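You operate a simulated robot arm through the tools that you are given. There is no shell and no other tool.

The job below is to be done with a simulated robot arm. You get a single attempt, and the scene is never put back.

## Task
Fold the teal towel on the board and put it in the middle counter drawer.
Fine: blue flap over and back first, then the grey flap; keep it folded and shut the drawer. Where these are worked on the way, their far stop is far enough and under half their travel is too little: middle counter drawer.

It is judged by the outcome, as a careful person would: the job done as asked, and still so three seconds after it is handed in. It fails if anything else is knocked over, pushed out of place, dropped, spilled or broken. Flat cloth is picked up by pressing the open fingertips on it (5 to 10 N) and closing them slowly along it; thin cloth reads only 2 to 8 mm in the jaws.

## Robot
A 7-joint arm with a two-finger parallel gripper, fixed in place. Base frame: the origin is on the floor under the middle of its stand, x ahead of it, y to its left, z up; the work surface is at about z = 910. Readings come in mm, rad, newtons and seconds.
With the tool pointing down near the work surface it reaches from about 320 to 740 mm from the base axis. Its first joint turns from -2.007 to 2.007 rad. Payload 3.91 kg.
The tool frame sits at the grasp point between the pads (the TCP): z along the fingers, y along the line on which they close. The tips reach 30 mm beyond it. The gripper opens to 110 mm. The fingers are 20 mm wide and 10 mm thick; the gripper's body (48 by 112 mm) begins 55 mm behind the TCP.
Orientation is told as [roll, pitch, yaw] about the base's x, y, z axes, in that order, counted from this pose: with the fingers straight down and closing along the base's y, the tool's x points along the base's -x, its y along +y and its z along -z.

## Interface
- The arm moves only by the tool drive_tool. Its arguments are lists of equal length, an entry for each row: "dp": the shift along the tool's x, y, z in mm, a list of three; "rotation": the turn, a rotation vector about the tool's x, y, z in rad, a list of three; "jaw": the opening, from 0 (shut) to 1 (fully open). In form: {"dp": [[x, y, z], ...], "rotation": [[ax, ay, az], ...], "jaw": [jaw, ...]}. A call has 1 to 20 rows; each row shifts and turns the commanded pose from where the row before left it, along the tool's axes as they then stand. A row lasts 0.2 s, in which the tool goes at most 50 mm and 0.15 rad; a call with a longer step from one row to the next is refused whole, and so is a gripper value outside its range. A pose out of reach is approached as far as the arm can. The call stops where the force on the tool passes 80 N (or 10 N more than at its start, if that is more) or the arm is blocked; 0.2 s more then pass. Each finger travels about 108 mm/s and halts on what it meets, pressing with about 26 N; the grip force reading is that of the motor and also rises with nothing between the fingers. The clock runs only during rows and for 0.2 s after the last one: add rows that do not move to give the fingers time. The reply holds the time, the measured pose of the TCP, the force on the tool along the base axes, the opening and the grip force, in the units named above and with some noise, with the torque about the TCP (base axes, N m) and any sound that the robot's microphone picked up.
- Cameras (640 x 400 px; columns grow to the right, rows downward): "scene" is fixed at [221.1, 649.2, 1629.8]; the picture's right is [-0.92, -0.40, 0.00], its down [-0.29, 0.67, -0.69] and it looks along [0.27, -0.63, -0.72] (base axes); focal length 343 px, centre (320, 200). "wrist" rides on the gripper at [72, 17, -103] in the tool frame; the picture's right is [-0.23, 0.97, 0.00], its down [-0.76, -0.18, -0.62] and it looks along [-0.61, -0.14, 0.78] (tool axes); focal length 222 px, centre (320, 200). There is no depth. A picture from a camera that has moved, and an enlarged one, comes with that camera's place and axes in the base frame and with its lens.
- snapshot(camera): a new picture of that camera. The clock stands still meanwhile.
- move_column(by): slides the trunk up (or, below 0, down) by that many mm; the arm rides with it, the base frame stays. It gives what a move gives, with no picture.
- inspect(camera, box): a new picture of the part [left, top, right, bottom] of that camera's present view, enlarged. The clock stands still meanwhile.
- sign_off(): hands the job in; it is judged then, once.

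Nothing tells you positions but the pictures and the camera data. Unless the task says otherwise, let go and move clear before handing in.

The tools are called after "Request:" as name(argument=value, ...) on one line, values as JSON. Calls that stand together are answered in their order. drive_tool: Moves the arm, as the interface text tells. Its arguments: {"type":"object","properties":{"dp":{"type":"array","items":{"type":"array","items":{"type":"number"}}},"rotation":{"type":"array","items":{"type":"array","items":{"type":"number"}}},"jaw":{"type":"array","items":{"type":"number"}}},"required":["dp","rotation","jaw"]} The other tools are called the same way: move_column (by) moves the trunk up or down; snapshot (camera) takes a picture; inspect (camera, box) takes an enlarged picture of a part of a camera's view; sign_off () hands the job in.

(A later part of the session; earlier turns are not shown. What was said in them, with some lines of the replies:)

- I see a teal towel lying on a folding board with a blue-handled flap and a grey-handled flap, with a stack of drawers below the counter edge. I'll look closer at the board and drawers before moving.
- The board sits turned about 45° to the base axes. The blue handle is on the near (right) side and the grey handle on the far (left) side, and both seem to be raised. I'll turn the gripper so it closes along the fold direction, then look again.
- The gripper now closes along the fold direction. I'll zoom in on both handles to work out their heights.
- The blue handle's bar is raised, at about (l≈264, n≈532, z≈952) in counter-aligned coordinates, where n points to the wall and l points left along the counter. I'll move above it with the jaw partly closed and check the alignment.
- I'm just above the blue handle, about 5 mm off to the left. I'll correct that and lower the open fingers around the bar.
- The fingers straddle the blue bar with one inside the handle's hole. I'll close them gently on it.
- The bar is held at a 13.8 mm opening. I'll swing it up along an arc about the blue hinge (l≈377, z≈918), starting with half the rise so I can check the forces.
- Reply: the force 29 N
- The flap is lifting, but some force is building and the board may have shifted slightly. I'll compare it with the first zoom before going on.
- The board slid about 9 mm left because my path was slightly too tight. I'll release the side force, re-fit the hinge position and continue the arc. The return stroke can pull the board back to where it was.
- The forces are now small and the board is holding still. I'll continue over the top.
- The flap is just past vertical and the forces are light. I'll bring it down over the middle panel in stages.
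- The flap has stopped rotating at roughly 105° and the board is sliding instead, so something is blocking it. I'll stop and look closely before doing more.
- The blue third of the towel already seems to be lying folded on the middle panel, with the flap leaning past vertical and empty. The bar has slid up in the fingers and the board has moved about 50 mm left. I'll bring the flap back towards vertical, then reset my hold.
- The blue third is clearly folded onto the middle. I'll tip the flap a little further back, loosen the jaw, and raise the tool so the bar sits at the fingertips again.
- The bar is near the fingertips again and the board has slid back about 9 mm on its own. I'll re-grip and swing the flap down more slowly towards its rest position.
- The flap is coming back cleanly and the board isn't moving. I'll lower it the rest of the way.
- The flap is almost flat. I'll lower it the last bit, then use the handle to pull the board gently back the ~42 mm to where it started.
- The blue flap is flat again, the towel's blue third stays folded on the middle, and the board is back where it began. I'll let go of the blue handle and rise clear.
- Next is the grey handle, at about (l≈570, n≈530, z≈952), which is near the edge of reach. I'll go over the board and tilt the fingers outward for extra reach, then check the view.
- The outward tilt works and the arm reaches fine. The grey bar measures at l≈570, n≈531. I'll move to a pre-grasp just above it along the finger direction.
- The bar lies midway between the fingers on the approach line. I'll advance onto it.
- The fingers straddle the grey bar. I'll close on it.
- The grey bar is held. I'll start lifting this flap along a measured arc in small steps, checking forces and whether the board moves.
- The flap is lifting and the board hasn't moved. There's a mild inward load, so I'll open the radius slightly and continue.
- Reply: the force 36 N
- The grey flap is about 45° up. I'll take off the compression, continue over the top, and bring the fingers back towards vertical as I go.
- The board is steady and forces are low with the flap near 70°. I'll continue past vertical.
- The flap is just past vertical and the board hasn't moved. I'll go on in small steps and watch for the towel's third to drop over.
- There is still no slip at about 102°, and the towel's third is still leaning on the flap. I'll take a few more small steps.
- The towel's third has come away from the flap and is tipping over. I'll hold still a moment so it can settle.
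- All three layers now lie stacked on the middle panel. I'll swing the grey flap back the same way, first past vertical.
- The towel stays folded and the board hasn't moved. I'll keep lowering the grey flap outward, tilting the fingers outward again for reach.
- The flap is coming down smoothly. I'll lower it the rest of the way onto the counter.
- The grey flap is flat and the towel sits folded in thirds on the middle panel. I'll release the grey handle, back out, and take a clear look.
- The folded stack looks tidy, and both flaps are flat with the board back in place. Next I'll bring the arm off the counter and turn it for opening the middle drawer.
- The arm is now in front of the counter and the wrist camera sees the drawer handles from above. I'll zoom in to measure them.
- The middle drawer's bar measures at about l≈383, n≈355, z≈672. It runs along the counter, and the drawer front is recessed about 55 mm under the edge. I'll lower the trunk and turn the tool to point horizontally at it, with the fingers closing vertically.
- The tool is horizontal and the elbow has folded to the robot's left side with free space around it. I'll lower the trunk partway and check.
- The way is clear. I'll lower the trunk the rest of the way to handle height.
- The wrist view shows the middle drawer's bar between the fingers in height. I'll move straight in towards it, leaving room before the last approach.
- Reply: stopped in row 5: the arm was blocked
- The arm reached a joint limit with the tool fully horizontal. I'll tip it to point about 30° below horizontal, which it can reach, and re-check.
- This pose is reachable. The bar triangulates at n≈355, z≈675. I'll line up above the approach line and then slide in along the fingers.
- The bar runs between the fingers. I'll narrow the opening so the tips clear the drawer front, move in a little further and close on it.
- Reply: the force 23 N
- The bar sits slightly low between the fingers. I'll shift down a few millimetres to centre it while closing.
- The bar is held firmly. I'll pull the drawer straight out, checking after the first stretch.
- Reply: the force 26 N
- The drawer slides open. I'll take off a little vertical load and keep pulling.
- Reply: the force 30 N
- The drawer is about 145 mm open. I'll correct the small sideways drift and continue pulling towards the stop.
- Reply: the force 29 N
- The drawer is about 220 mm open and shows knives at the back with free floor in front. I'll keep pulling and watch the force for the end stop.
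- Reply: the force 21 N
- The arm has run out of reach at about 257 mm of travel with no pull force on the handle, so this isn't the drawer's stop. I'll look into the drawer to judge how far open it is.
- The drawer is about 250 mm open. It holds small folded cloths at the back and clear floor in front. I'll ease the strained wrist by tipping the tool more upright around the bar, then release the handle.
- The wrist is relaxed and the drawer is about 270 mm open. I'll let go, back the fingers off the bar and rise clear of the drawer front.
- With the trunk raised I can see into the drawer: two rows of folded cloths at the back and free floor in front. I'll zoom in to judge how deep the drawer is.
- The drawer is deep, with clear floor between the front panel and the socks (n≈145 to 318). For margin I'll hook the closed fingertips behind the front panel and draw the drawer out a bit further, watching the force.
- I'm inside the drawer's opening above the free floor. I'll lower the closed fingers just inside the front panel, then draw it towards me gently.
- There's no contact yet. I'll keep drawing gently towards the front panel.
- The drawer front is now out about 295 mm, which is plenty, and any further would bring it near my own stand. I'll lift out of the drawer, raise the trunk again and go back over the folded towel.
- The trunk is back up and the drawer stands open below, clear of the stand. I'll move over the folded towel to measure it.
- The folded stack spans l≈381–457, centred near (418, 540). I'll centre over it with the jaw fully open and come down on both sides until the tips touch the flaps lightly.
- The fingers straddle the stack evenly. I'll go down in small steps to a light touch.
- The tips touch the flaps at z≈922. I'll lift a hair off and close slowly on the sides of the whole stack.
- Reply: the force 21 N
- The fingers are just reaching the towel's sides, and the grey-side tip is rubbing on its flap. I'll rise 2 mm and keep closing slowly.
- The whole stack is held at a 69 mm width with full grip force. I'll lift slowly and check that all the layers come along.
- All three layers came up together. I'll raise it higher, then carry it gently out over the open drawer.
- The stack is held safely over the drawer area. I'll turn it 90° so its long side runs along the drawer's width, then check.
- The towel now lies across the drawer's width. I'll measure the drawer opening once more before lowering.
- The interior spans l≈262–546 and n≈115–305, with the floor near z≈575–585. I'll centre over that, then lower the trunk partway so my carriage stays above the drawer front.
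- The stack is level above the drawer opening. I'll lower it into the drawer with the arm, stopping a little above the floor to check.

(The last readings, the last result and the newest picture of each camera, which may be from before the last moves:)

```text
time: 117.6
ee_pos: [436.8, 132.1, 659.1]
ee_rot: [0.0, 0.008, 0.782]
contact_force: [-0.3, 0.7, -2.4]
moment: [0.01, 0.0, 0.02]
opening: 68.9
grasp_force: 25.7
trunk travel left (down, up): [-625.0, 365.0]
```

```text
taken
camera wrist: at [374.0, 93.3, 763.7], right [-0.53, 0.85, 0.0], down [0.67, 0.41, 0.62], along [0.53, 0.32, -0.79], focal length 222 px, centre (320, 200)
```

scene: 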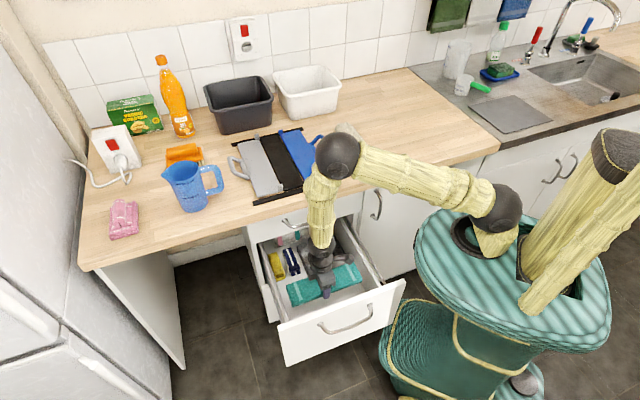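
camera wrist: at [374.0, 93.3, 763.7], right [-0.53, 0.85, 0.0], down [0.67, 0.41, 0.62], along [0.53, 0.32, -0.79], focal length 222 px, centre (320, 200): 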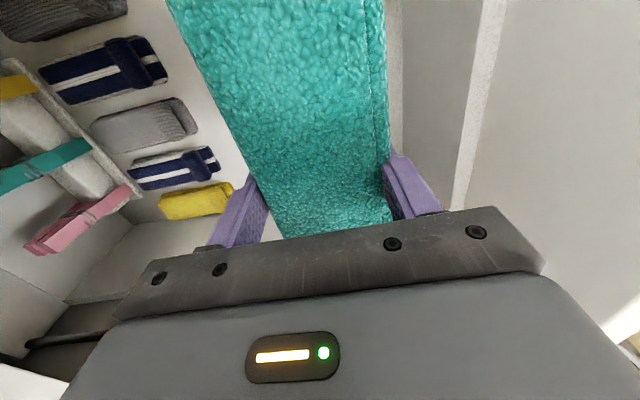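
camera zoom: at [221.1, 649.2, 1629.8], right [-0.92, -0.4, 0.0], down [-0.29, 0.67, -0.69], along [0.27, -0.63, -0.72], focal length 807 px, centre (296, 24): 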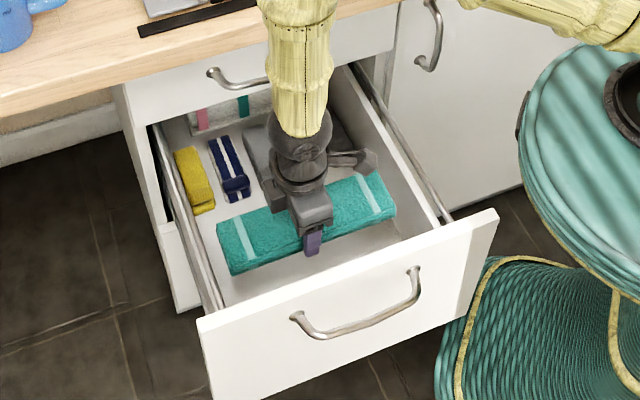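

The towel is inside the drawer, in front of the socks. I'll go down slowly until it touches the floor.

Request:
drive_tool(dp=[[0, 0, 8], [0, 0, 8], [0, 0, 8], [0, 0, 6], [0, 0, 0]], rotation=[[0, 0, 0], [0, 0, 0], [0, 0, 0], [0, 0, 0], [0, 0, 0]], jaw=[0.5, 0.5, 0.5, 0.5, 0.5])

Request:
drive_tool(dp=[[0, 0, 4], [0, 0, 4], [0, 0, 0]], rotation=[[0, 0, 0], [0, 0, 0], [0, 0, 0]], jaw=[0.5, 0.5, 0.5])

```text
time: 118.8
ee_pos: [437.4, 133.1, 628.0]
ee_rot: [-0.001, 0.007, 0.783]
contact_force: [-0.4, -0.8, -1.5]
moment: [-0.03, -0.01, 0.01]
opening: 68.7
grasp_force: 25.9
trunk travel left (down, up): [-625.0, 365.0]
```

```text
time: 119.6
ee_pos: [436.3, 132.8, 622.1]
ee_rot: [-0.001, 0.008, 0.785]
contact_force: [0.7, -0.3, -1.5]
moment: [0.02, 0.0, 0.0]
opening: 68.8
grasp_force: 26.2
trunk travel left (down, up): [-625.0, 365.0]
```

Request:
drive_tool(dp=[[0, 0, 4], [0, 0, 4], [0, 0, 0]], rotation=[[0, 0, 0], [0, 0, 0], [0, 0, 0]], jaw=[0.5, 0.5, 0.5])

Request:
inspect(camera="scene", box=[245, 210, 405, 340])

```text
time: 120.4
ee_pos: [437.8, 132.7, 613.0]
ee_rot: [-0.002, 0.007, 0.785]
contact_force: [0.1, 0.4, -1.4]
moment: [0.02, -0.08, -0.03]
opening: 68.7
grasp_force: 25.8
trunk travel left (down, up): [-625.0, 365.0]
```

```text
3.08 times, centred on (325, 275) of scene
camera zoom: at [221.1, 649.2, 1629.8], right [-0.92, -0.4, 0.0], down [-0.29, 0.67, -0.69], along [0.27, -0.63, -0.72], focal length 1055 px, centre (305, -31)
```

zoom: 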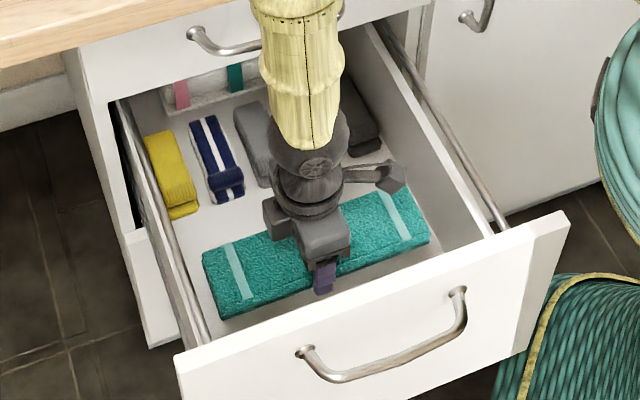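

Request:
drive_tool(dp=[[0, 0, 3], [0, 0, 3], [0, 0, 0]], rotation=[[0, 0, 0], [0, 0, 0], [0, 0, 0]], jaw=[0.5, 0.5, 0.5])

Request:
drive_tool(dp=[[0, 0, 3], [0, 0, 2], [0, 0, 0]], rotation=[[0, 0, 0], [0, 0, 0], [0, 0, 0]], jaw=[0.5, 0.5, 0.5])

```text
time: 121.2
ee_pos: [437.0, 133.0, 606.1]
ee_rot: [0.0, 0.007, 0.784]
contact_force: [-0.3, -0.5, -2.2]
moment: [0.04, -0.01, 0.0]
opening: 68.9
grasp_force: 25.9
trunk travel left (down, up): [-625.0, 365.0]
```

```text
time: 122.0
ee_pos: [438.6, 132.4, 601.5]
ee_rot: [0.0, 0.007, 0.784]
contact_force: [0.1, 0.3, -0.9]
moment: [0.01, -0.03, 0.02]
opening: 69.1
grasp_force: 25.9
trunk travel left (down, up): [-625.0, 365.0]
```

Request:
drive_tool(dp=[[0, 0, 3], [0, 0, 2], [0, 0, 0]], rotation=[[0, 0, 0], [0, 0, 0], [0, 0, 0]], jaw=[0.5, 0.5, 0.5])

Request:
drive_tool(dp=[[0, 0, 3], [0, 0, 2], [0, 0, 0]], rotation=[[0, 0, 0], [0, 0, 0], [0, 0, 0]], jaw=[0.5, 0.5, 0.5])

Request:
inspect(camera="scene", box=[245, 210, 405, 340])

```text
time: 122.8
ee_pos: [438.7, 131.0, 595.9]
ee_rot: [-0.001, 0.008, 0.784]
contact_force: [0.3, -0.2, -1.8]
moment: [-0.01, 0.01, 0.0]
opening: 69.0
grasp_force: 25.3
trunk travel left (down, up): [-625.0, 365.0]
```

```text
time: 123.6
ee_pos: [438.2, 130.6, 591.7]
ee_rot: [-0.002, 0.006, 0.785]
contact_force: [0.6, 0.3, -1.9]
moment: [0.05, 0.0, -0.01]
opening: 68.7
grasp_force: 26.1
trunk travel left (down, up): [-625.0, 365.0]
```

```text
3.08 times, centred on (325, 275) of scene
camera zoom: at [221.1, 649.2, 1629.8], right [-0.92, -0.4, 0.0], down [-0.29, 0.67, -0.69], along [0.27, -0.63, -0.72], focal length 1055 px, centre (305, -31)
```

zoom: 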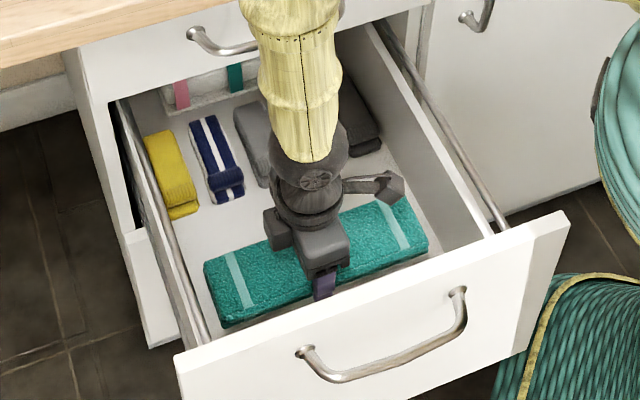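

Request:
drive_tool(dp=[[0, 0, 4], [0, 0, 3], [0, 0, 0]], rotation=[[0, 0, 0], [0, 0, 0], [0, 0, 0]], jaw=[0.5, 0.5, 0.5])

Request:
drive_tool(dp=[[0, 0, 4], [0, 0, 3], [0, 0, 0]], rotation=[[0, 0, 0], [0, 0, 0], [0, 0, 0]], jaw=[0.5, 0.5, 0.5])

Request:
snapshot(camera="wrist")

```text
time: 124.4
ee_pos: [437.3, 131.5, 583.5]
ee_rot: [-0.002, 0.007, 0.784]
contact_force: [0.7, 0.0, -2.4]
moment: [0.02, -0.02, 0.02]
opening: 68.7
grasp_force: 25.9
trunk travel left (down, up): [-625.0, 365.0]
```

```text
time: 125.2
ee_pos: [435.9, 131.9, 577.1]
ee_rot: [-0.002, 0.006, 0.784]
contact_force: [0.4, 0.8, -1.9]
moment: [0.04, 0.01, -0.02]
opening: 68.6
grasp_force: 26.0
trunk travel left (down, up): [-625.0, 365.0]
```

```text
taken
camera wrist: at [373.6, 92.8, 681.3], right [-0.53, 0.85, 0.0], down [0.67, 0.41, 0.62], along [0.53, 0.32, -0.79], focal length 222 px, centre (320, 200)
```

wrist: 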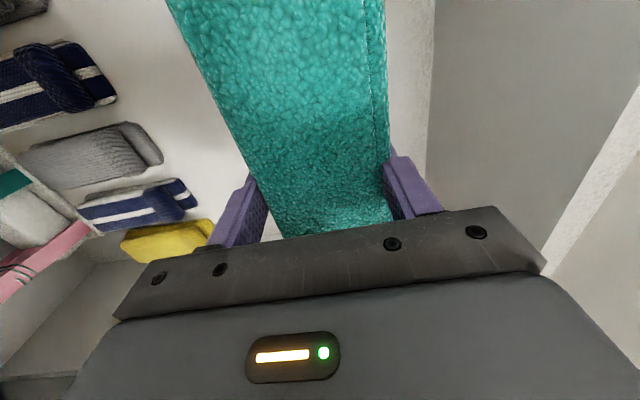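

I've re-measured from this lower view: the drawer floor is deeper, at about z≈465, and the gripper has room inside. I'll continue down, first briskly and then slowly to touch.

Request:
drive_tool(dp=[[0, 0, 8], [0, 0, 10], [0, 0, 10], [0, 0, 10], [0, 0, 8], [0, 0, 0]], rotation=[[0, 0, 0], [0, 0, 0], [0, 0, 0], [0, 0, 0], [0, 0, 0], [0, 0, 0]], jaw=[0.5, 0.5, 0.5, 0.5, 0.5, 0.5])

Request:
snapshot(camera="scene")

Request:
snapshot(camera="wrist")

```text
time: 126.6
ee_pos: [437.6, 131.7, 532.3]
ee_rot: [0.001, 0.007, 0.783]
contact_force: [-0.2, -0.7, -1.3]
moment: [0.01, -0.02, 0.0]
opening: 68.9
grasp_force: 25.8
trunk travel left (down, up): [-625.0, 365.0]
```

```text
taken
```

scene: 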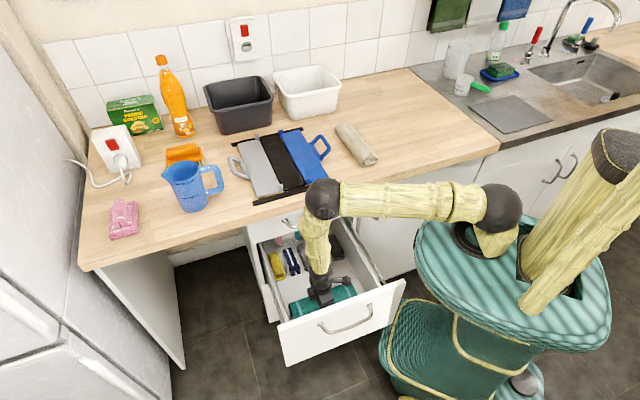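

```text
taken
camera wrist: at [374.5, 92.8, 636.0], right [-0.53, 0.85, 0.0], down [0.67, 0.41, 0.62], along [0.53, 0.32, -0.79], focal length 222 px, centre (320, 200)
```

wrist: 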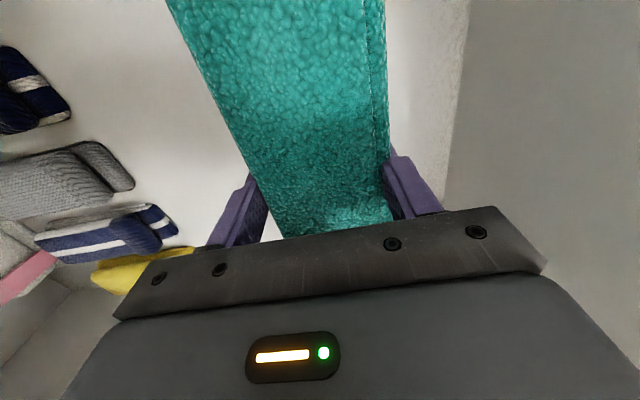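

The towel is close to the floor, but my elbow now seems near the counter edge. I'll zoom in on it before going lower.

Request:
inspect(camera="scene", box=[270, 150, 400, 260])

```text
3.64 times, centred on (335, 205) of scene
camera zoom: at [221.1, 649.2, 1629.8], right [-0.92, -0.4, 0.0], down [-0.29, 0.67, -0.69], along [0.27, -0.63, -0.72], focal length 1246 px, centre (266, 182)
```

zoom: 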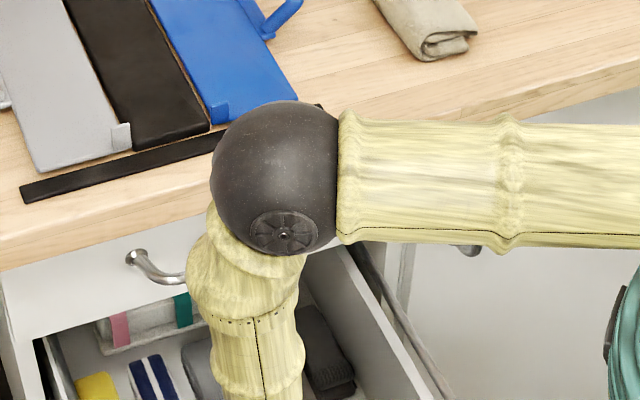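

By estimate the elbow clears the counter edge by only a couple of centimetres, and going lower here would bring it too close. I'll first shift the whole arm about 27 mm towards the drawer front, away from the counter, and re-check.

Request:
drive_tool(dp=[[0, 7, 0], [0, 7, 0], [0, 7, 0], [0, 6, 0], [0, 0, 0]], rotation=[[0, 0, 0], [0, 0, 0], [0, 0, 0], [0, 0, 0], [0, 0, 0]], jaw=[0.5, 0.5, 0.5, 0.5, 0.5])

Request:
inspect(camera="scene", box=[240, 150, 420, 330])

Request:
snapshot(camera="wrist")

```text
time: 127.8
ee_pos: [417.5, 151.7, 532.6]
ee_rot: [0.0, 0.008, 0.783]
contact_force: [-0.6, 0.4, -0.7]
moment: [0.0, 0.01, 0.0]
opening: 68.7
grasp_force: 25.9
trunk travel left (down, up): [-625.0, 365.0]
```

```text
2.22 times, centred on (330, 240) of scene
camera zoom: at [221.1, 649.2, 1629.8], right [-0.92, -0.4, 0.0], down [-0.29, 0.67, -0.69], along [0.27, -0.63, -0.72], focal length 762 px, centre (298, 111)
```

zoom: 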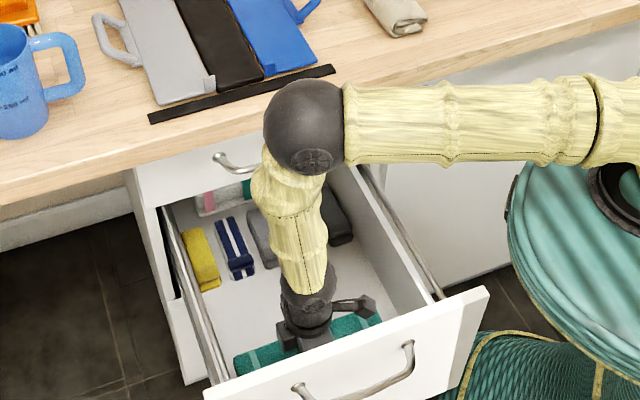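

```text
taken
camera wrist: at [354.8, 112.2, 636.4], right [-0.53, 0.85, 0.0], down [0.67, 0.41, 0.62], along [0.53, 0.32, -0.79], focal length 222 px, centre (320, 200)
```

wrist: 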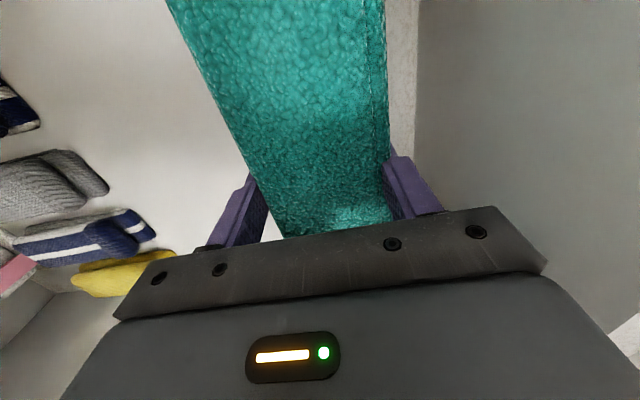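

The elbow is now about 40 mm clear of the counter edge. I'll continue down slowly until the towel touches the drawer floor.

Request:
drive_tool(dp=[[0, 0, 6], [0, 0, 6], [0, 0, 6], [0, 0, 0]], rotation=[[0, 0, 0], [0, 0, 0], [0, 0, 0], [0, 0, 0]], jaw=[0.5, 0.5, 0.5, 0.5])

Request:
drive_tool(dp=[[0, 0, 4], [0, 0, 3], [0, 0, 0]], rotation=[[0, 0, 0], [0, 0, 0], [0, 0, 0]], jaw=[0.5, 0.5, 0.5])

Request:
inspect(camera="scene", box=[240, 150, 420, 330])

```text
time: 128.8
ee_pos: [418.4, 151.0, 513.4]
ee_rot: [0.0, 0.007, 0.784]
contact_force: [0.7, 0.7, -2.0]
moment: [0.01, -0.03, 0.01]
opening: 68.9
grasp_force: 26.4
trunk travel left (down, up): [-625.0, 365.0]
```

```text
time: 129.6
ee_pos: [417.1, 151.1, 506.6]
ee_rot: [0.0, 0.006, 0.784]
contact_force: [0.2, 0.1, -1.8]
moment: [0.01, 0.03, -0.02]
opening: 68.8
grasp_force: 26.0
trunk travel left (down, up): [-625.0, 365.0]
```

```text
2.22 times, centred on (330, 240) of scene
camera zoom: at [221.1, 649.2, 1629.8], right [-0.92, -0.4, 0.0], down [-0.29, 0.67, -0.69], along [0.27, -0.63, -0.72], focal length 762 px, centre (298, 111)
```

zoom: 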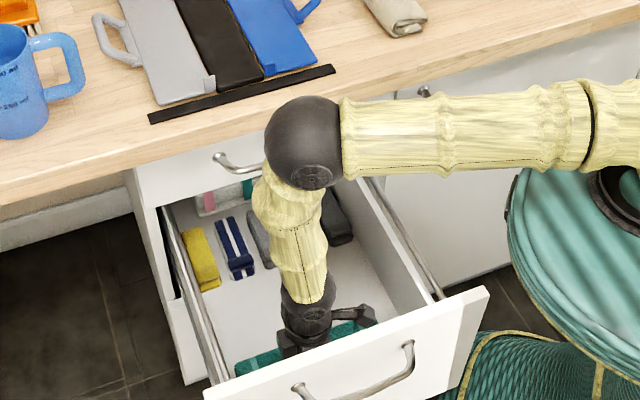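

Request:
drive_tool(dp=[[0, 0, 3], [0, 0, 2], [0, 0, 0]], rotation=[[0, 0, 0], [0, 0, 0], [0, 0, 0]], jaw=[0.5, 0.5, 0.5])

Request:
drive_tool(dp=[[0, 0, 3], [0, 0, 2], [0, 0, 0]], rotation=[[0, 0, 0], [0, 0, 0], [0, 0, 0]], jaw=[0.5, 0.5, 0.5])

```text
time: 130.4
ee_pos: [418.9, 150.5, 502.8]
ee_rot: [-0.002, 0.004, 0.784]
contact_force: [-0.1, -1.3, 18.0]
moment: [0.07, 0.23, 0.04]
opening: 68.6
grasp_force: 25.3
trunk travel left (down, up): [-625.0, 365.0]
```

```text
time: 131.1
ee_pos: [418.5, 150.1, 503.0]
ee_rot: [-0.003, 0.005, 0.782]
contact_force: [-7.2, -7.6, 53.8]
moment: [0.77, 2.12, 0.27]
opening: 68.9
grasp_force: 25.6
trunk travel left (down, up): [-625.0, 365.0]
stopped in row 3: the force on the tool passed its limit at 82 N (the readings are from after the stop); the commanded pose is now the measured one
```

The towel is on the floor at TCP z≈503. I pressed a bit hard, so I'll back off slightly and then open the fingers slowly.

Request:
drive_tool(dp=[[0, 0, -2], [0, 0, 0], [0, 0, 0], [0, 0, 0], [0, 0, 0], [0, 0, 0], [0, 0, 0]], rotation=[[0, 0, 0], [0, 0, 0], [0, 0, 0], [0, 0, 0], [0, 0, 0], [0, 0, 0], [0, 0, 0]], jaw=[0.55, 0.62, 0.66, 0.7, 0.74, 0.78, 0.78])

Request:
snapshot(camera="wrist")

Request:
inspect(camera="scene", box=[240, 190, 420, 340])

```text
time: 132.7
ee_pos: [418.5, 150.2, 502.4]
ee_rot: [-0.002, 0.004, 0.783]
contact_force: [-10.6, -10.5, 59.8]
moment: [1.75, 2.21, 0.54]
opening: 85.9
grasp_force: 0.0
trunk travel left (down, up): [-625.0, 365.0]
```

```text
taken
camera wrist: at [354.7, 110.9, 606.3], right [-0.53, 0.85, 0.0], down [0.66, 0.41, 0.62], along [0.53, 0.33, -0.78], focal length 222 px, centre (320, 200)
```

wrist: 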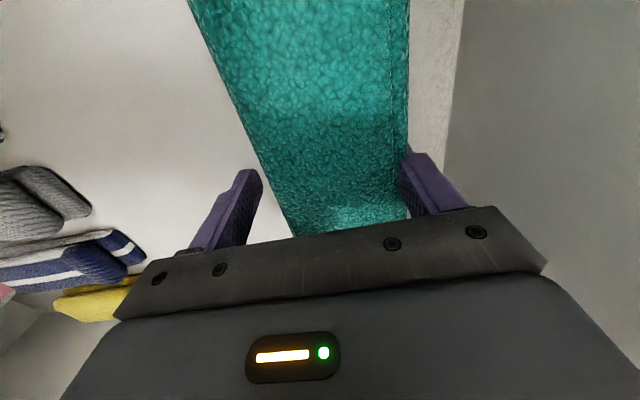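

```text
2.67 times, centred on (330, 265) of scene
camera zoom: at [221.1, 649.2, 1629.8], right [-0.92, -0.4, 0.0], down [-0.29, 0.67, -0.69], along [0.27, -0.63, -0.72], focal length 914 px, centre (293, 27)
```

zoom: 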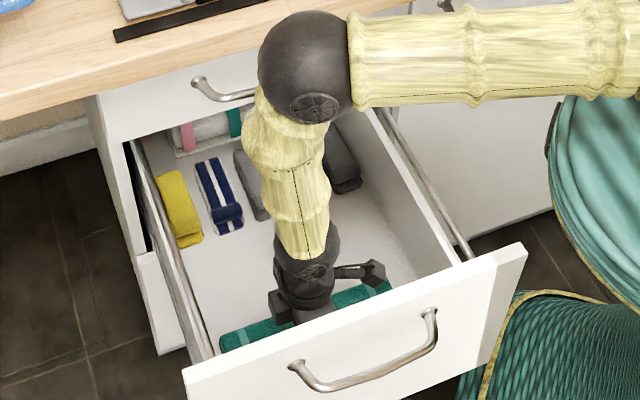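

The force is still high on the front-side finger, so that tip is probably resting on the drawer floor. I'll rise gently and watch the reading.

Request:
drive_tool(dp=[[0, 0, -3], [0, 0, -3], [0, 0, 0]], rotation=[[0, 0, 0], [0, 0, 0], [0, 0, 0]], jaw=[0.8, 0.8, 0.8])

Request:
snapshot(camera="wrist")

```text
time: 133.5
ee_pos: [418.8, 152.6, 505.5]
ee_rot: [-0.001, 0.002, 0.784]
contact_force: [-0.1, 1.2, 0.1]
moment: [0.0, 0.01, -0.04]
opening: 88.1
grasp_force: 0.1
trunk travel left (down, up): [-625.0, 365.0]
```

```text
taken
camera wrist: at [356.8, 112.3, 609.4], right [-0.53, 0.85, 0.0], down [0.67, 0.41, 0.62], along [0.53, 0.33, -0.78], focal length 222 px, centre (320, 200)
```

wrist: 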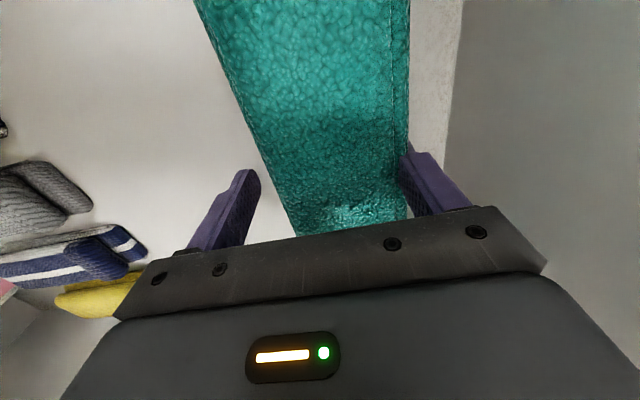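

The force is gone and the towel is resting on the floor, released. I'll centre the open fingers a little and rise slowly straight up.

Request:
drive_tool(dp=[[0, 4, 0], [0, 0, -5], [0, 0, -8], [0, 0, -12], [0, 0, -15], [0, 0, 0]], rotation=[[0, 0, 0], [0, 0, 0], [0, 0, 0], [0, 0, 0], [0, 0, 0], [0, 0, 0]], jaw=[0.84, 0.84, 0.84, 0.84, 0.84, 0.84])

Request:
snapshot(camera="wrist")

```text
time: 134.9
ee_pos: [416.8, 154.9, 547.2]
ee_rot: [-0.001, 0.005, 0.785]
contact_force: [-0.4, 0.6, 0.0]
moment: [-0.04, 0.02, 0.02]
opening: 92.5
grasp_force: 0.0
trunk travel left (down, up): [-625.0, 365.0]
```

```text
taken
camera wrist: at [353.6, 114.6, 651.4], right [-0.53, 0.85, 0.0], down [0.67, 0.41, 0.62], along [0.53, 0.32, -0.78], focal length 222 px, centre (320, 200)
```

wrist: 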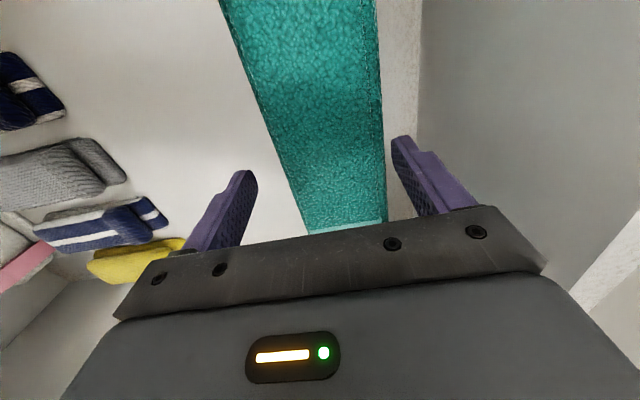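

The towel stays neatly folded on the drawer floor. I'll rise out of the drawer.

Request:
drive_tool(dp=[[0, 0, -25], [0, -10, -35], [0, -10, -40], [0, 0, -40], [0, 0, -40], [0, 0, -40], [0, 0, -40], [0, 0, -40], [0, 0, 0]], rotation=[[0, 0, 0], [0, 0, 0], [0, 0, 0], [0, 0, 0], [0, 0, 0], [0, 0, 0], [0, 0, 0], [0, 0, 0], [0, 0, 0]], jaw=[0.84, 0.84, 0.7, 0.5, 0.3, 0.1, 0, 0, 0])

Request:
snapshot(camera="wrist")

Request:
snapshot(camera="scene")

Request:
inspect(camera="scene", box=[240, 200, 420, 370])

```text
time: 136.9
ee_pos: [430.3, 140.3, 848.4]
ee_rot: [-0.002, 0.005, 0.784]
contact_force: [0.2, -0.7, 0.0]
moment: [0.01, 0.02, -0.01]
opening: 0.0
grasp_force: 25.3
trunk travel left (down, up): [-625.0, 365.0]
```

```text
taken
camera wrist: at [367.3, 100.7, 952.4], right [-0.53, 0.85, 0.0], down [0.67, 0.41, 0.62], along [0.53, 0.32, -0.78], focal length 222 px, centre (320, 200)
```

wrist: 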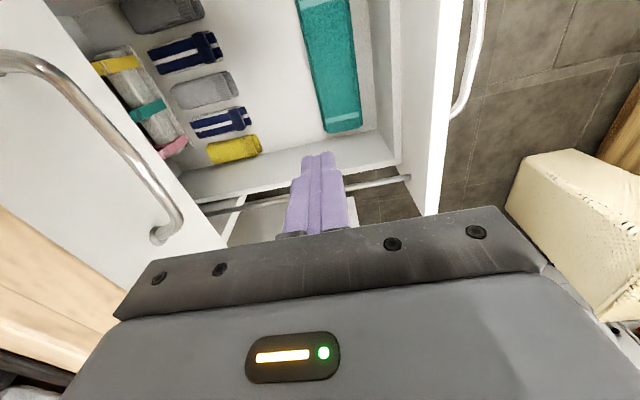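

```text
taken
```

scene: 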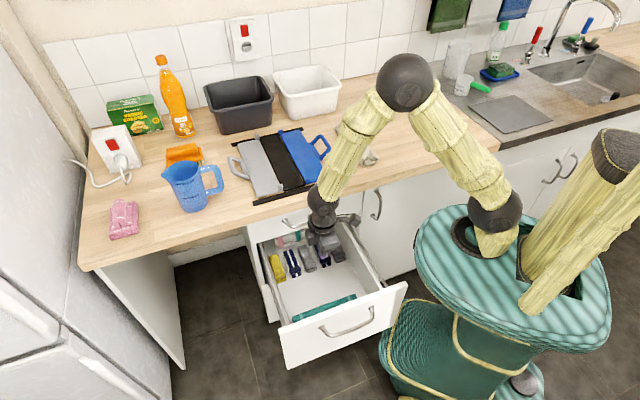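

```text
2.35 times, centred on (330, 285) of scene
camera zoom: at [221.1, 649.2, 1629.8], right [-0.92, -0.4, 0.0], down [-0.29, 0.67, -0.69], along [0.27, -0.63, -0.72], focal length 807 px, centre (296, 0)
```

zoom: 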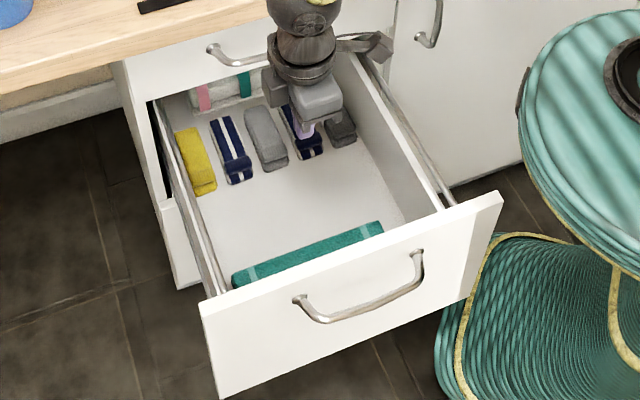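

The towel lies folded in the drawer in front of the socks, and nothing else moved. Next I'll close the drawer: carry the closed fingers over to the outside of the front panel, left of the handle, and tilt them towards it.

Request:
drive_tool(dp=[[-20, 34, 0], [-20, 34, 0], [-20, 34, 0], [-20, 34, 0], [-21, 34, 0], [0, 0, 0], [0, 0, 0], [0, 0, 0], [0, 0, 0], [0, 0, 0], [0, 0, 0]], rotation=[[0, 0, 0], [0, 0, 0], [0, 0, 0], [0, 0, 0], [0, 0, 0], [0.12, 0, 0], [0.12, 0, 0], [0.12, 0, 0], [0.12, 0, 0], [0.12, 0, 0], [0, 0, 0]], jaw=[0, 0, 0, 0, 0, 0, 0, 0, 0, 0, 0])

Request:
snapshot(camera="wrist")

Request:
snapshot(camera="scene")

```text
time: 139.3
ee_pos: [383.7, 333.7, 846.1]
ee_rot: [-0.604, 0.005, 0.783]
contact_force: [-0.7, -0.2, -0.7]
moment: [-0.07, 0.02, 0.01]
opening: 0.2
grasp_force: 25.9
trunk travel left (down, up): [-625.0, 365.0]
```

```text
taken
camera wrist: at [281.3, 333.2, 922.3], right [-0.41, 0.73, -0.55], down [0.4, 0.69, 0.61], along [0.82, 0.03, -0.57], focal length 222 px, centre (320, 200)
```

wrist: 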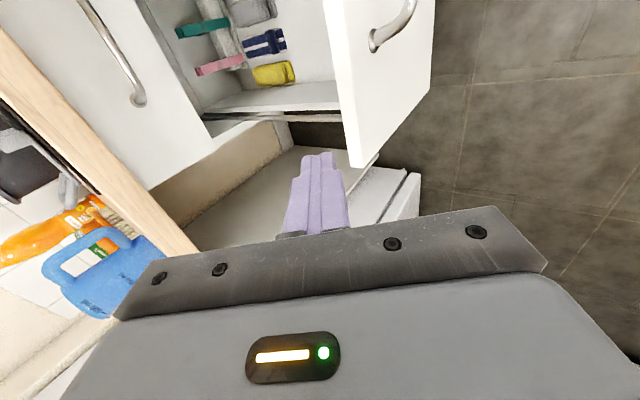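

```text
taken
```

scene: 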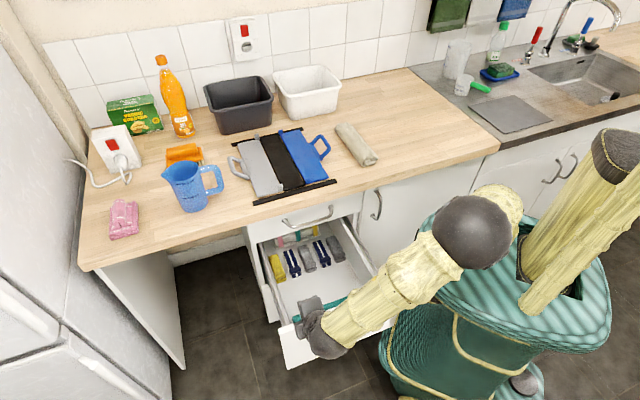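

I'm outside the front panel, left of the handle. I'll back off slightly and lower the fingertips to just below the panel's top edge.

Request:
drive_tool(dp=[[0, 8.2, -5.6], [0, 17, 24.8], [0, 17, 24.8], [0, 17, 24.8], [0, 17, 24.8], [0, 17, 24.8], [0, 0, 0]], rotation=[[0, 0, 0], [0, 0, 0], [0, 0, 0], [0, 0, 0], [0, 0, 0], [0, 0, 0], [0, 0, 0]], jaw=[0, 0, 0, 0, 0, 0, 0])

Request:
snapshot(camera="wrist")

Request:
inspect(camera="scene", box=[230, 200, 420, 380])

```text
time: 140.9
ee_pos: [376.3, 340.6, 695.1]
ee_rot: [-0.603, 0.003, 0.783]
contact_force: [-0.4, 1.7, 0.6]
moment: [0.0, 0.02, -0.02]
opening: 0.1
grasp_force: 26.1
trunk travel left (down, up): [-625.0, 365.0]
```

```text
taken
camera wrist: at [274.7, 339.5, 771.1], right [-0.41, 0.73, -0.55], down [0.4, 0.69, 0.61], along [0.82, 0.03, -0.57], focal length 222 px, centre (320, 200)
```

wrist: 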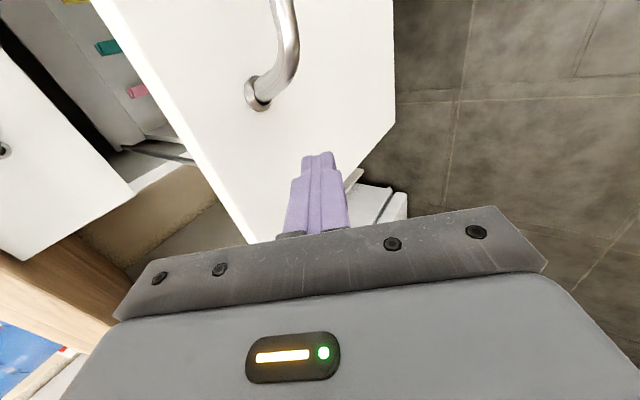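

```text
2.22 times, centred on (325, 290) of scene
camera zoom: at [221.1, 649.2, 1629.8], right [-0.92, -0.4, 0.0], down [-0.29, 0.67, -0.69], along [0.27, -0.63, -0.72], focal length 762 px, centre (309, 0)
```

zoom: 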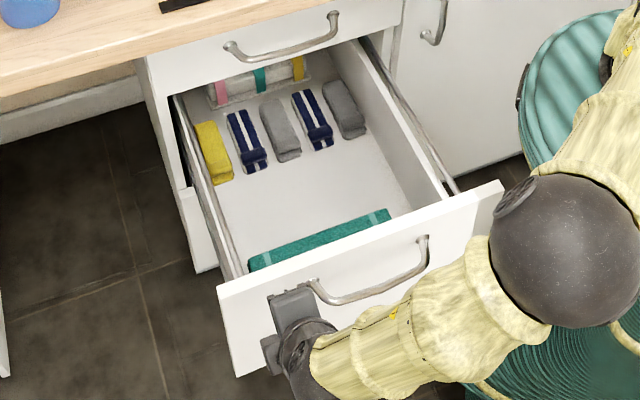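

The fingertips are in front of the panel, clear of the handle. I'll push the drawer inward gently.

Request:
drive_tool(dp=[[0, -8.2, 5.6], [0, -8.2, 5.6], [0, -10, 6.8], [0, -10, 6.8], [0, -10, 6.8], [0, -10, 6.8], [0, -10, 6.8], [0, 0, 0]], rotation=[[0, 0, 0], [0, 0, 0], [0, 0, 0], [0, 0, 0], [0, 0, 0], [0, 0, 0], [0, 0, 0], [0, 0, 0]], jaw=[0, 0, 0, 0, 0, 0, 0, 0])

Request:
snapshot(camera="wrist")

Request:
inspect(camera="scene", box=[230, 200, 420, 380])

```text
time: 142.7
ee_pos: [432.9, 282.5, 696.9]
ee_rot: [-0.602, 0.005, 0.784]
contact_force: [0.4, -0.4, 0.4]
moment: [-0.01, -0.01, 0.01]
opening: 0.2
grasp_force: 26.0
trunk travel left (down, up): [-625.0, 365.0]
```

```text
taken
camera wrist: at [331.0, 282.3, 772.7], right [-0.41, 0.73, -0.55], down [0.4, 0.69, 0.61], along [0.82, 0.03, -0.57], focal length 222 px, centre (320, 200)
```

wrist: 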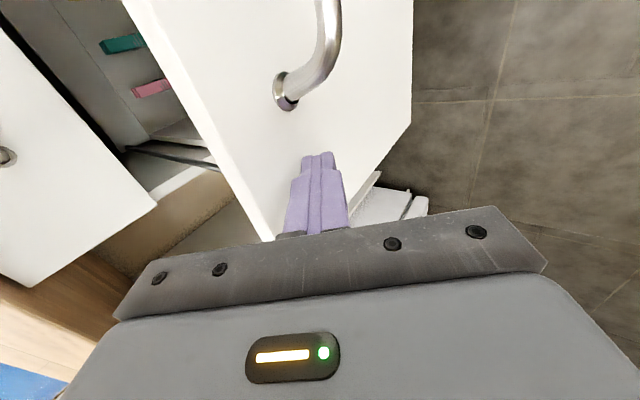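

```text
2.22 times, centred on (325, 290) of scene
camera zoom: at [221.1, 649.2, 1629.8], right [-0.92, -0.4, 0.0], down [-0.29, 0.67, -0.69], along [0.27, -0.63, -0.72], focal length 762 px, centre (309, 0)
```

zoom: 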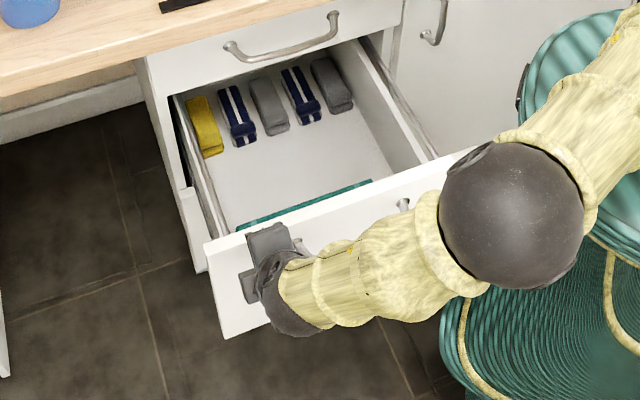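

The drawer is moving in smoothly with the towel lying still. I'll keep pushing.

Request:
drive_tool(dp=[[0, -10, 6.8], [0, -12, 8.2], [0, -12, 8.2], [0, -12, 8.2], [0, -12, 8.2], [0, -12, 8.2], [0, -12, 8.2], [0, -12, 8.2], [0, -8, 5.5], [0, 0, 0]], rotation=[[0, 0, 0], [0, 0, 0], [0, 0, 0], [0, 0, 0], [0, 0, 0], [0, 0, 0], [0, 0, 0], [0, 0, 0], [0, 0, 0], [0, 0, 0]], jaw=[0, 0, 0, 0, 0, 0, 0, 0, 0, 0])

Request:
snapshot(camera="wrist")

Request:
snapshot(camera="scene")

```text
time: 144.9
ee_pos: [519.4, 194.4, 696.9]
ee_rot: [-0.603, 0.005, 0.784]
contact_force: [0.3, -0.3, 0.2]
moment: [0.01, 0.03, -0.02]
opening: 0.1
grasp_force: 25.6
trunk travel left (down, up): [-625.0, 365.0]
```

```text
taken
camera wrist: at [417.6, 194.4, 772.7], right [-0.41, 0.73, -0.55], down [0.4, 0.69, 0.61], along [0.82, 0.03, -0.57], focal length 222 px, centre (320, 200)
```

wrist: 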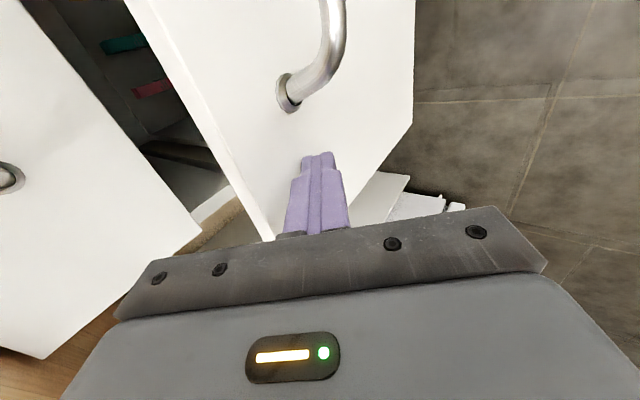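

```text
taken
```

scene: 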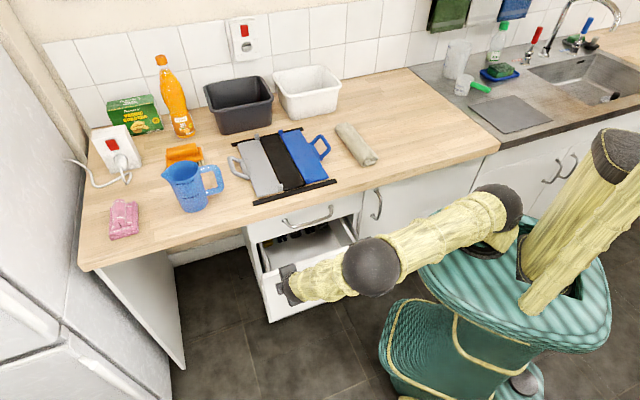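

About 140 mm remain. I'll tilt the tool flatter so the gripper stays clear of the counter edge, then continue pushing.

Request:
drive_tool(dp=[[0, 0, 0], [0, 0, 0], [0, 0, 0], [0, -6, 8], [0, -8, 11.5], [0, -8, 11.5], [0, -8, 11.5], [0, -8, 11.5], [0, -8, 11.5], [0, -8, 11.5], [0, 0, 0]], rotation=[[0.12, 0, 0], [0.12, 0, 0], [0.12, 0, 0], [0, 0, 0], [0, 0, 0], [0, 0, 0], [0, 0, 0], [0, 0, 0], [0, 0, 0], [0, 0, 0], [0, 0, 0]], jaw=[0, 0, 0, 0, 0, 0, 0, 0, 0, 0, 0])

Request:
snapshot(camera="wrist")

Request:
snapshot(camera="scene")

```text
time: 147.3
ee_pos: [586.2, 126.7, 697.4]
ee_rot: [-0.962, 0.005, 0.783]
contact_force: [-0.9, 0.2, -0.5]
moment: [0.01, -0.01, 0.02]
opening: 0.4
grasp_force: 26.0
trunk travel left (down, up): [-625.0, 365.0]
```

```text
taken
camera wrist: at [468.2, 142.7, 742.9], right [-0.23, 0.55, -0.8], down [0.25, 0.83, 0.5], along [0.94, -0.09, -0.33], focal length 222 px, centre (320, 200)
```

wrist: 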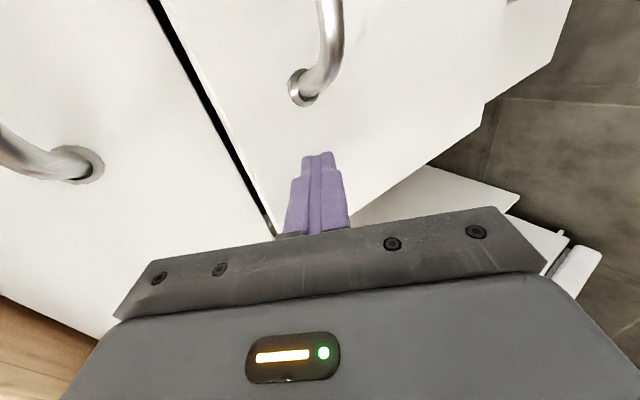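

```text
taken
```

scene: 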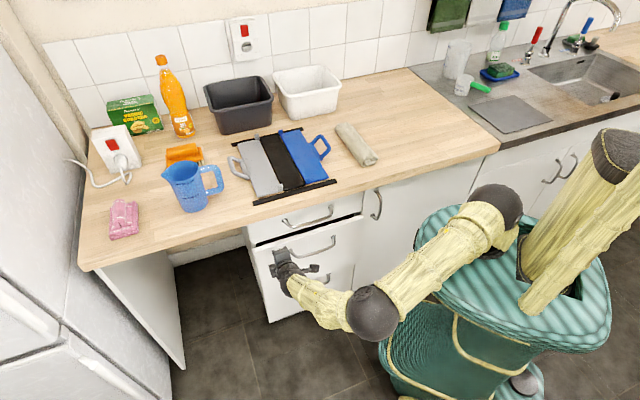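

The drawer is nearly closed. I'll go slowly for the last few centimetres, watching for the stop.

Request:
drive_tool(dp=[[0, -5.7, 8.2], [0, -5.7, 8.2], [0, -4.6, 6.6], [0, 0, 0]], rotation=[[0, 0, 0], [0, 0, 0], [0, 0, 0], [0, 0, 0]], jaw=[0, 0, 0, 0])

Request:
inspect(camera="scene", box=[235, 195, 375, 325])

Request:
snapshot(camera="wrist")

```text
time: 148.3
ee_pos: [605.6, 108.0, 697.9]
ee_rot: [-0.96, 0.004, 0.783]
contact_force: [-1.0, -0.2, -0.4]
moment: [-0.01, 0.01, -0.01]
opening: 0.0
grasp_force: 26.0
trunk travel left (down, up): [-625.0, 365.0]
```

```text
3.08 times, centred on (305, 260) of scene
camera zoom: at [221.1, 649.2, 1629.8], right [-0.92, -0.4, 0.0], down [-0.29, 0.67, -0.69], along [0.27, -0.63, -0.72], focal length 1055 px, centre (366, 15)
```

zoom: 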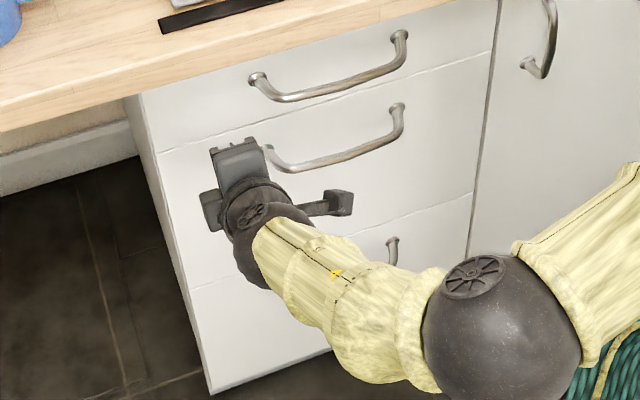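

```text
taken
camera wrist: at [488.5, 123.1, 742.7], right [-0.23, 0.55, -0.8], down [0.25, 0.83, 0.5], along [0.94, -0.08, -0.33], focal length 222 px, centre (320, 200)
```

wrist: 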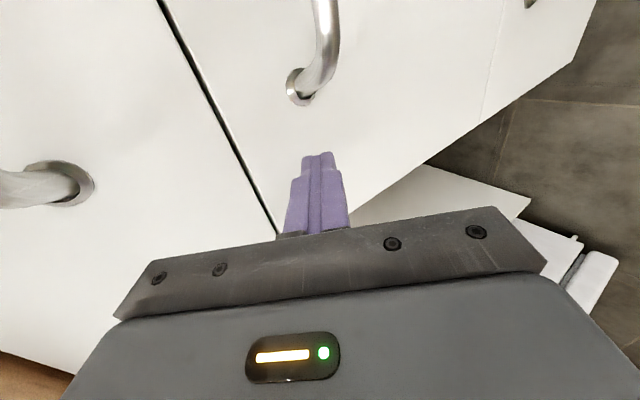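

Almost flush. I'll make a few more small pushes to reach the stop.

Request:
drive_tool(dp=[[0, -2.3, 3.3], [0, -2.3, 3.3], [0, 0, 0]], rotation=[[0, 0, 0], [0, 0, 0], [0, 0, 0]], jaw=[0, 0, 0])

Request:
drive_tool(dp=[[0, -2.3, 3.3], [0, 0, 0]], rotation=[[0, 0, 0], [0, 0, 0]], jaw=[0, 0])

Request:
inspect(camera="scene", box=[235, 195, 375, 325])

```text
time: 149.1
ee_pos: [612.5, 102.6, 697.3]
ee_rot: [-0.962, 0.004, 0.784]
contact_force: [0.4, 0.8, -0.3]
moment: [-0.01, -0.02, 0.04]
opening: 0.0
grasp_force: 26.4
trunk travel left (down, up): [-625.0, 365.0]
```

```text
time: 149.7
ee_pos: [611.9, 101.5, 698.0]
ee_rot: [-0.963, 0.003, 0.785]
contact_force: [-29.0, 20.0, 8.0]
moment: [-0.01, 0.12, -0.19]
opening: 0.3
grasp_force: 26.0
trunk travel left (down, up): [-625.0, 365.0]
```

```text
3.08 times, centred on (305, 260) of scene
camera zoom: at [221.1, 649.2, 1629.8], right [-0.92, -0.4, 0.0], down [-0.29, 0.67, -0.69], along [0.27, -0.63, -0.72], focal length 1055 px, centre (366, 15)
```

zoom: 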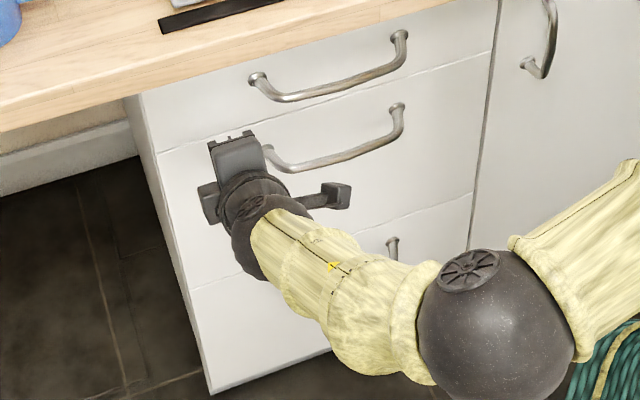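

The push force jumped and the front is flush with the other drawers, so it's shut against its stop. I'll back away and check it stays closed.

Request:
drive_tool(dp=[[0, 5.7, -8.2], [0, 11.5, -16.4], [0, 17, -24.6], [0, 17, -24.6], [0, 17, -24.6], [0, 17, -24.6], [0, 17, -24.6], [0, 0, 0], [0, 0, 0]], rotation=[[0, 0, 0], [0, 0, 0], [0, 0, 0], [0, 0, 0], [-0.12, 0, 0], [-0.12, 0, 0], [-0.12, 0, 0], [0, 0, 0], [0, 0, 0]], jaw=[0, 0, 0, 0, 0, 0, 0, 0, 0])

Request:
snapshot(camera="scene")

Request:
snapshot(camera="wrist")

Request:
inspect(camera="scene", box=[235, 195, 375, 325])

```text
time: 151.7
ee_pos: [486.9, 227.0, 706.9]
ee_rot: [-0.601, 0.005, 0.784]
contact_force: [0.3, -0.7, 0.1]
moment: [-0.01, 0.02, 0.03]
opening: 0.0
grasp_force: 26.4
trunk travel left (down, up): [-625.0, 365.0]
```

```text
taken
```

scene: 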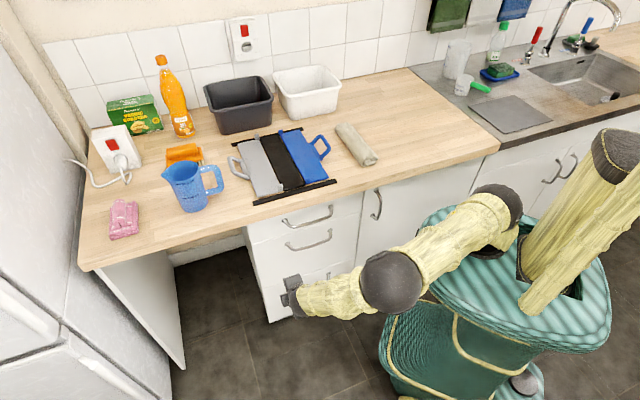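

```text
taken
camera wrist: at [385.6, 224.6, 783.3], right [-0.41, 0.73, -0.55], down [0.4, 0.69, 0.61], along [0.82, 0.03, -0.57], focal length 222 px, centre (320, 200)
```

wrist: 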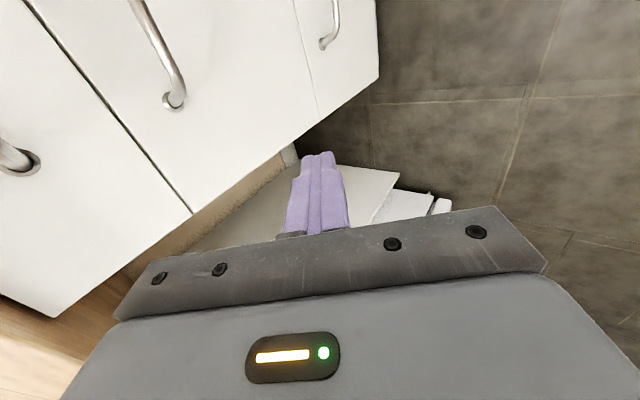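

```text
3.08 times, centred on (305, 260) of scene
camera zoom: at [221.1, 649.2, 1629.8], right [-0.92, -0.4, 0.0], down [-0.29, 0.67, -0.69], along [0.27, -0.63, -0.72], focal length 1055 px, centre (366, 15)
```

zoom: 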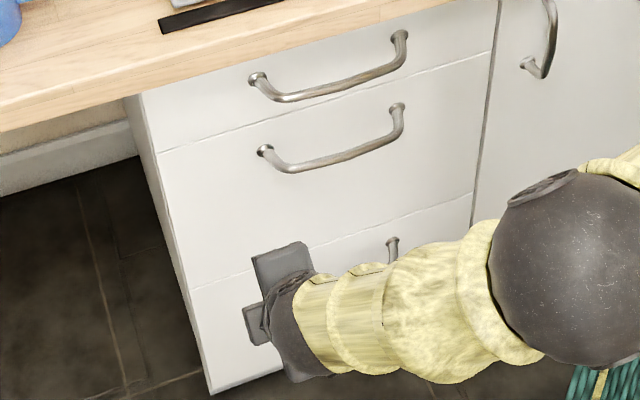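

The middle drawer is shut and flush, exactly as it was before opening. I'll take a last look at the board and surroundings before handing in.

Request:
inspect(camera="scene", box=[80, 50, 400, 250])

Request:
drive_tool(dp=[[0, 0, 0], [0, 0, 0], [0, 0, 0], [0, 0, 0], [0, 0, 0]], rotation=[[0, 0, 0], [0, 0, 0], [0, 0, 0], [0, 0, 0], [0, 0, 0]], jaw=[0.2, 0.3, 0.3, 0.3, 0.3])

Request:
inspect(camera="scene", box=[235, 195, 375, 325])

```text
2.00 times, centred on (240, 150) of scene
camera zoom: at [221.1, 649.2, 1629.8], right [-0.92, -0.4, 0.0], down [-0.29, 0.67, -0.69], along [0.27, -0.63, -0.72], focal length 686 px, centre (480, 300)
```

zoom: 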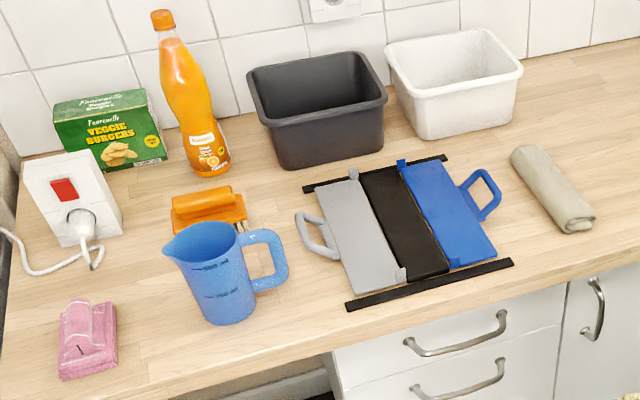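

```text
time: 152.9
ee_pos: [487.3, 225.1, 707.7]
ee_rot: [-0.603, 0.007, 0.783]
contact_force: [-0.4, 0.6, -0.4]
moment: [-0.01, -0.03, -0.01]
opening: 32.9
grasp_force: 0.0
trunk travel left (down, up): [-625.0, 365.0]
```

```text
3.08 times, centred on (305, 260) of scene
camera zoom: at [221.1, 649.2, 1629.8], right [-0.92, -0.4, 0.0], down [-0.29, 0.67, -0.69], along [0.27, -0.63, -0.72], focal length 1055 px, centre (366, 15)
```

zoom: 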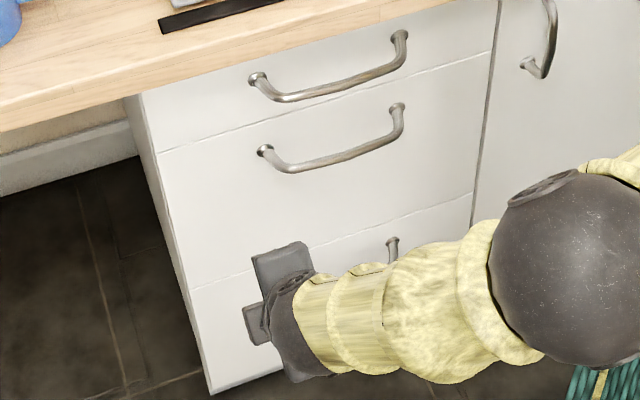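

The towel is folded and in the middle drawer, and the drawer is shut. The board is back in place with both flaps flat, everything else on the counter is where it was, and the arm is clear. I'm handing the job in.

Request:
sign_off()

```text
The job is handed in.
```

The teal towel is folded in thirds and lying in the middle counter drawer, and the drawer is shut flush with the others. I folded with the blue flap first, then the grey. Both flaps are back flat and the arm is clear.

- **Board:** it slid about 50 mm to the left while I was folding with the blue flap. I pulled it back by its handle to within a few millimetres of where it started.
- **Blue and grey flaps:** neither flap went all the way down onto the middle panel. Each towel third dropped over once its flap was about 20° past upright, and all three layers stacked neatly.
- **Drawer:** I opened it about 295 mm and did not reach its far stop, because pulling further would have brought it against my own stand. I couldn't measure its full travel, but I believe this is more than half.
- **Placing the towel:** a fingertip pressed on the drawer floor with up to about 80 N for a moment as I set the towel down. I saw no damage, and the socks already in the drawer stayed in place.

The other items on the counter look unmoved in the last picture.
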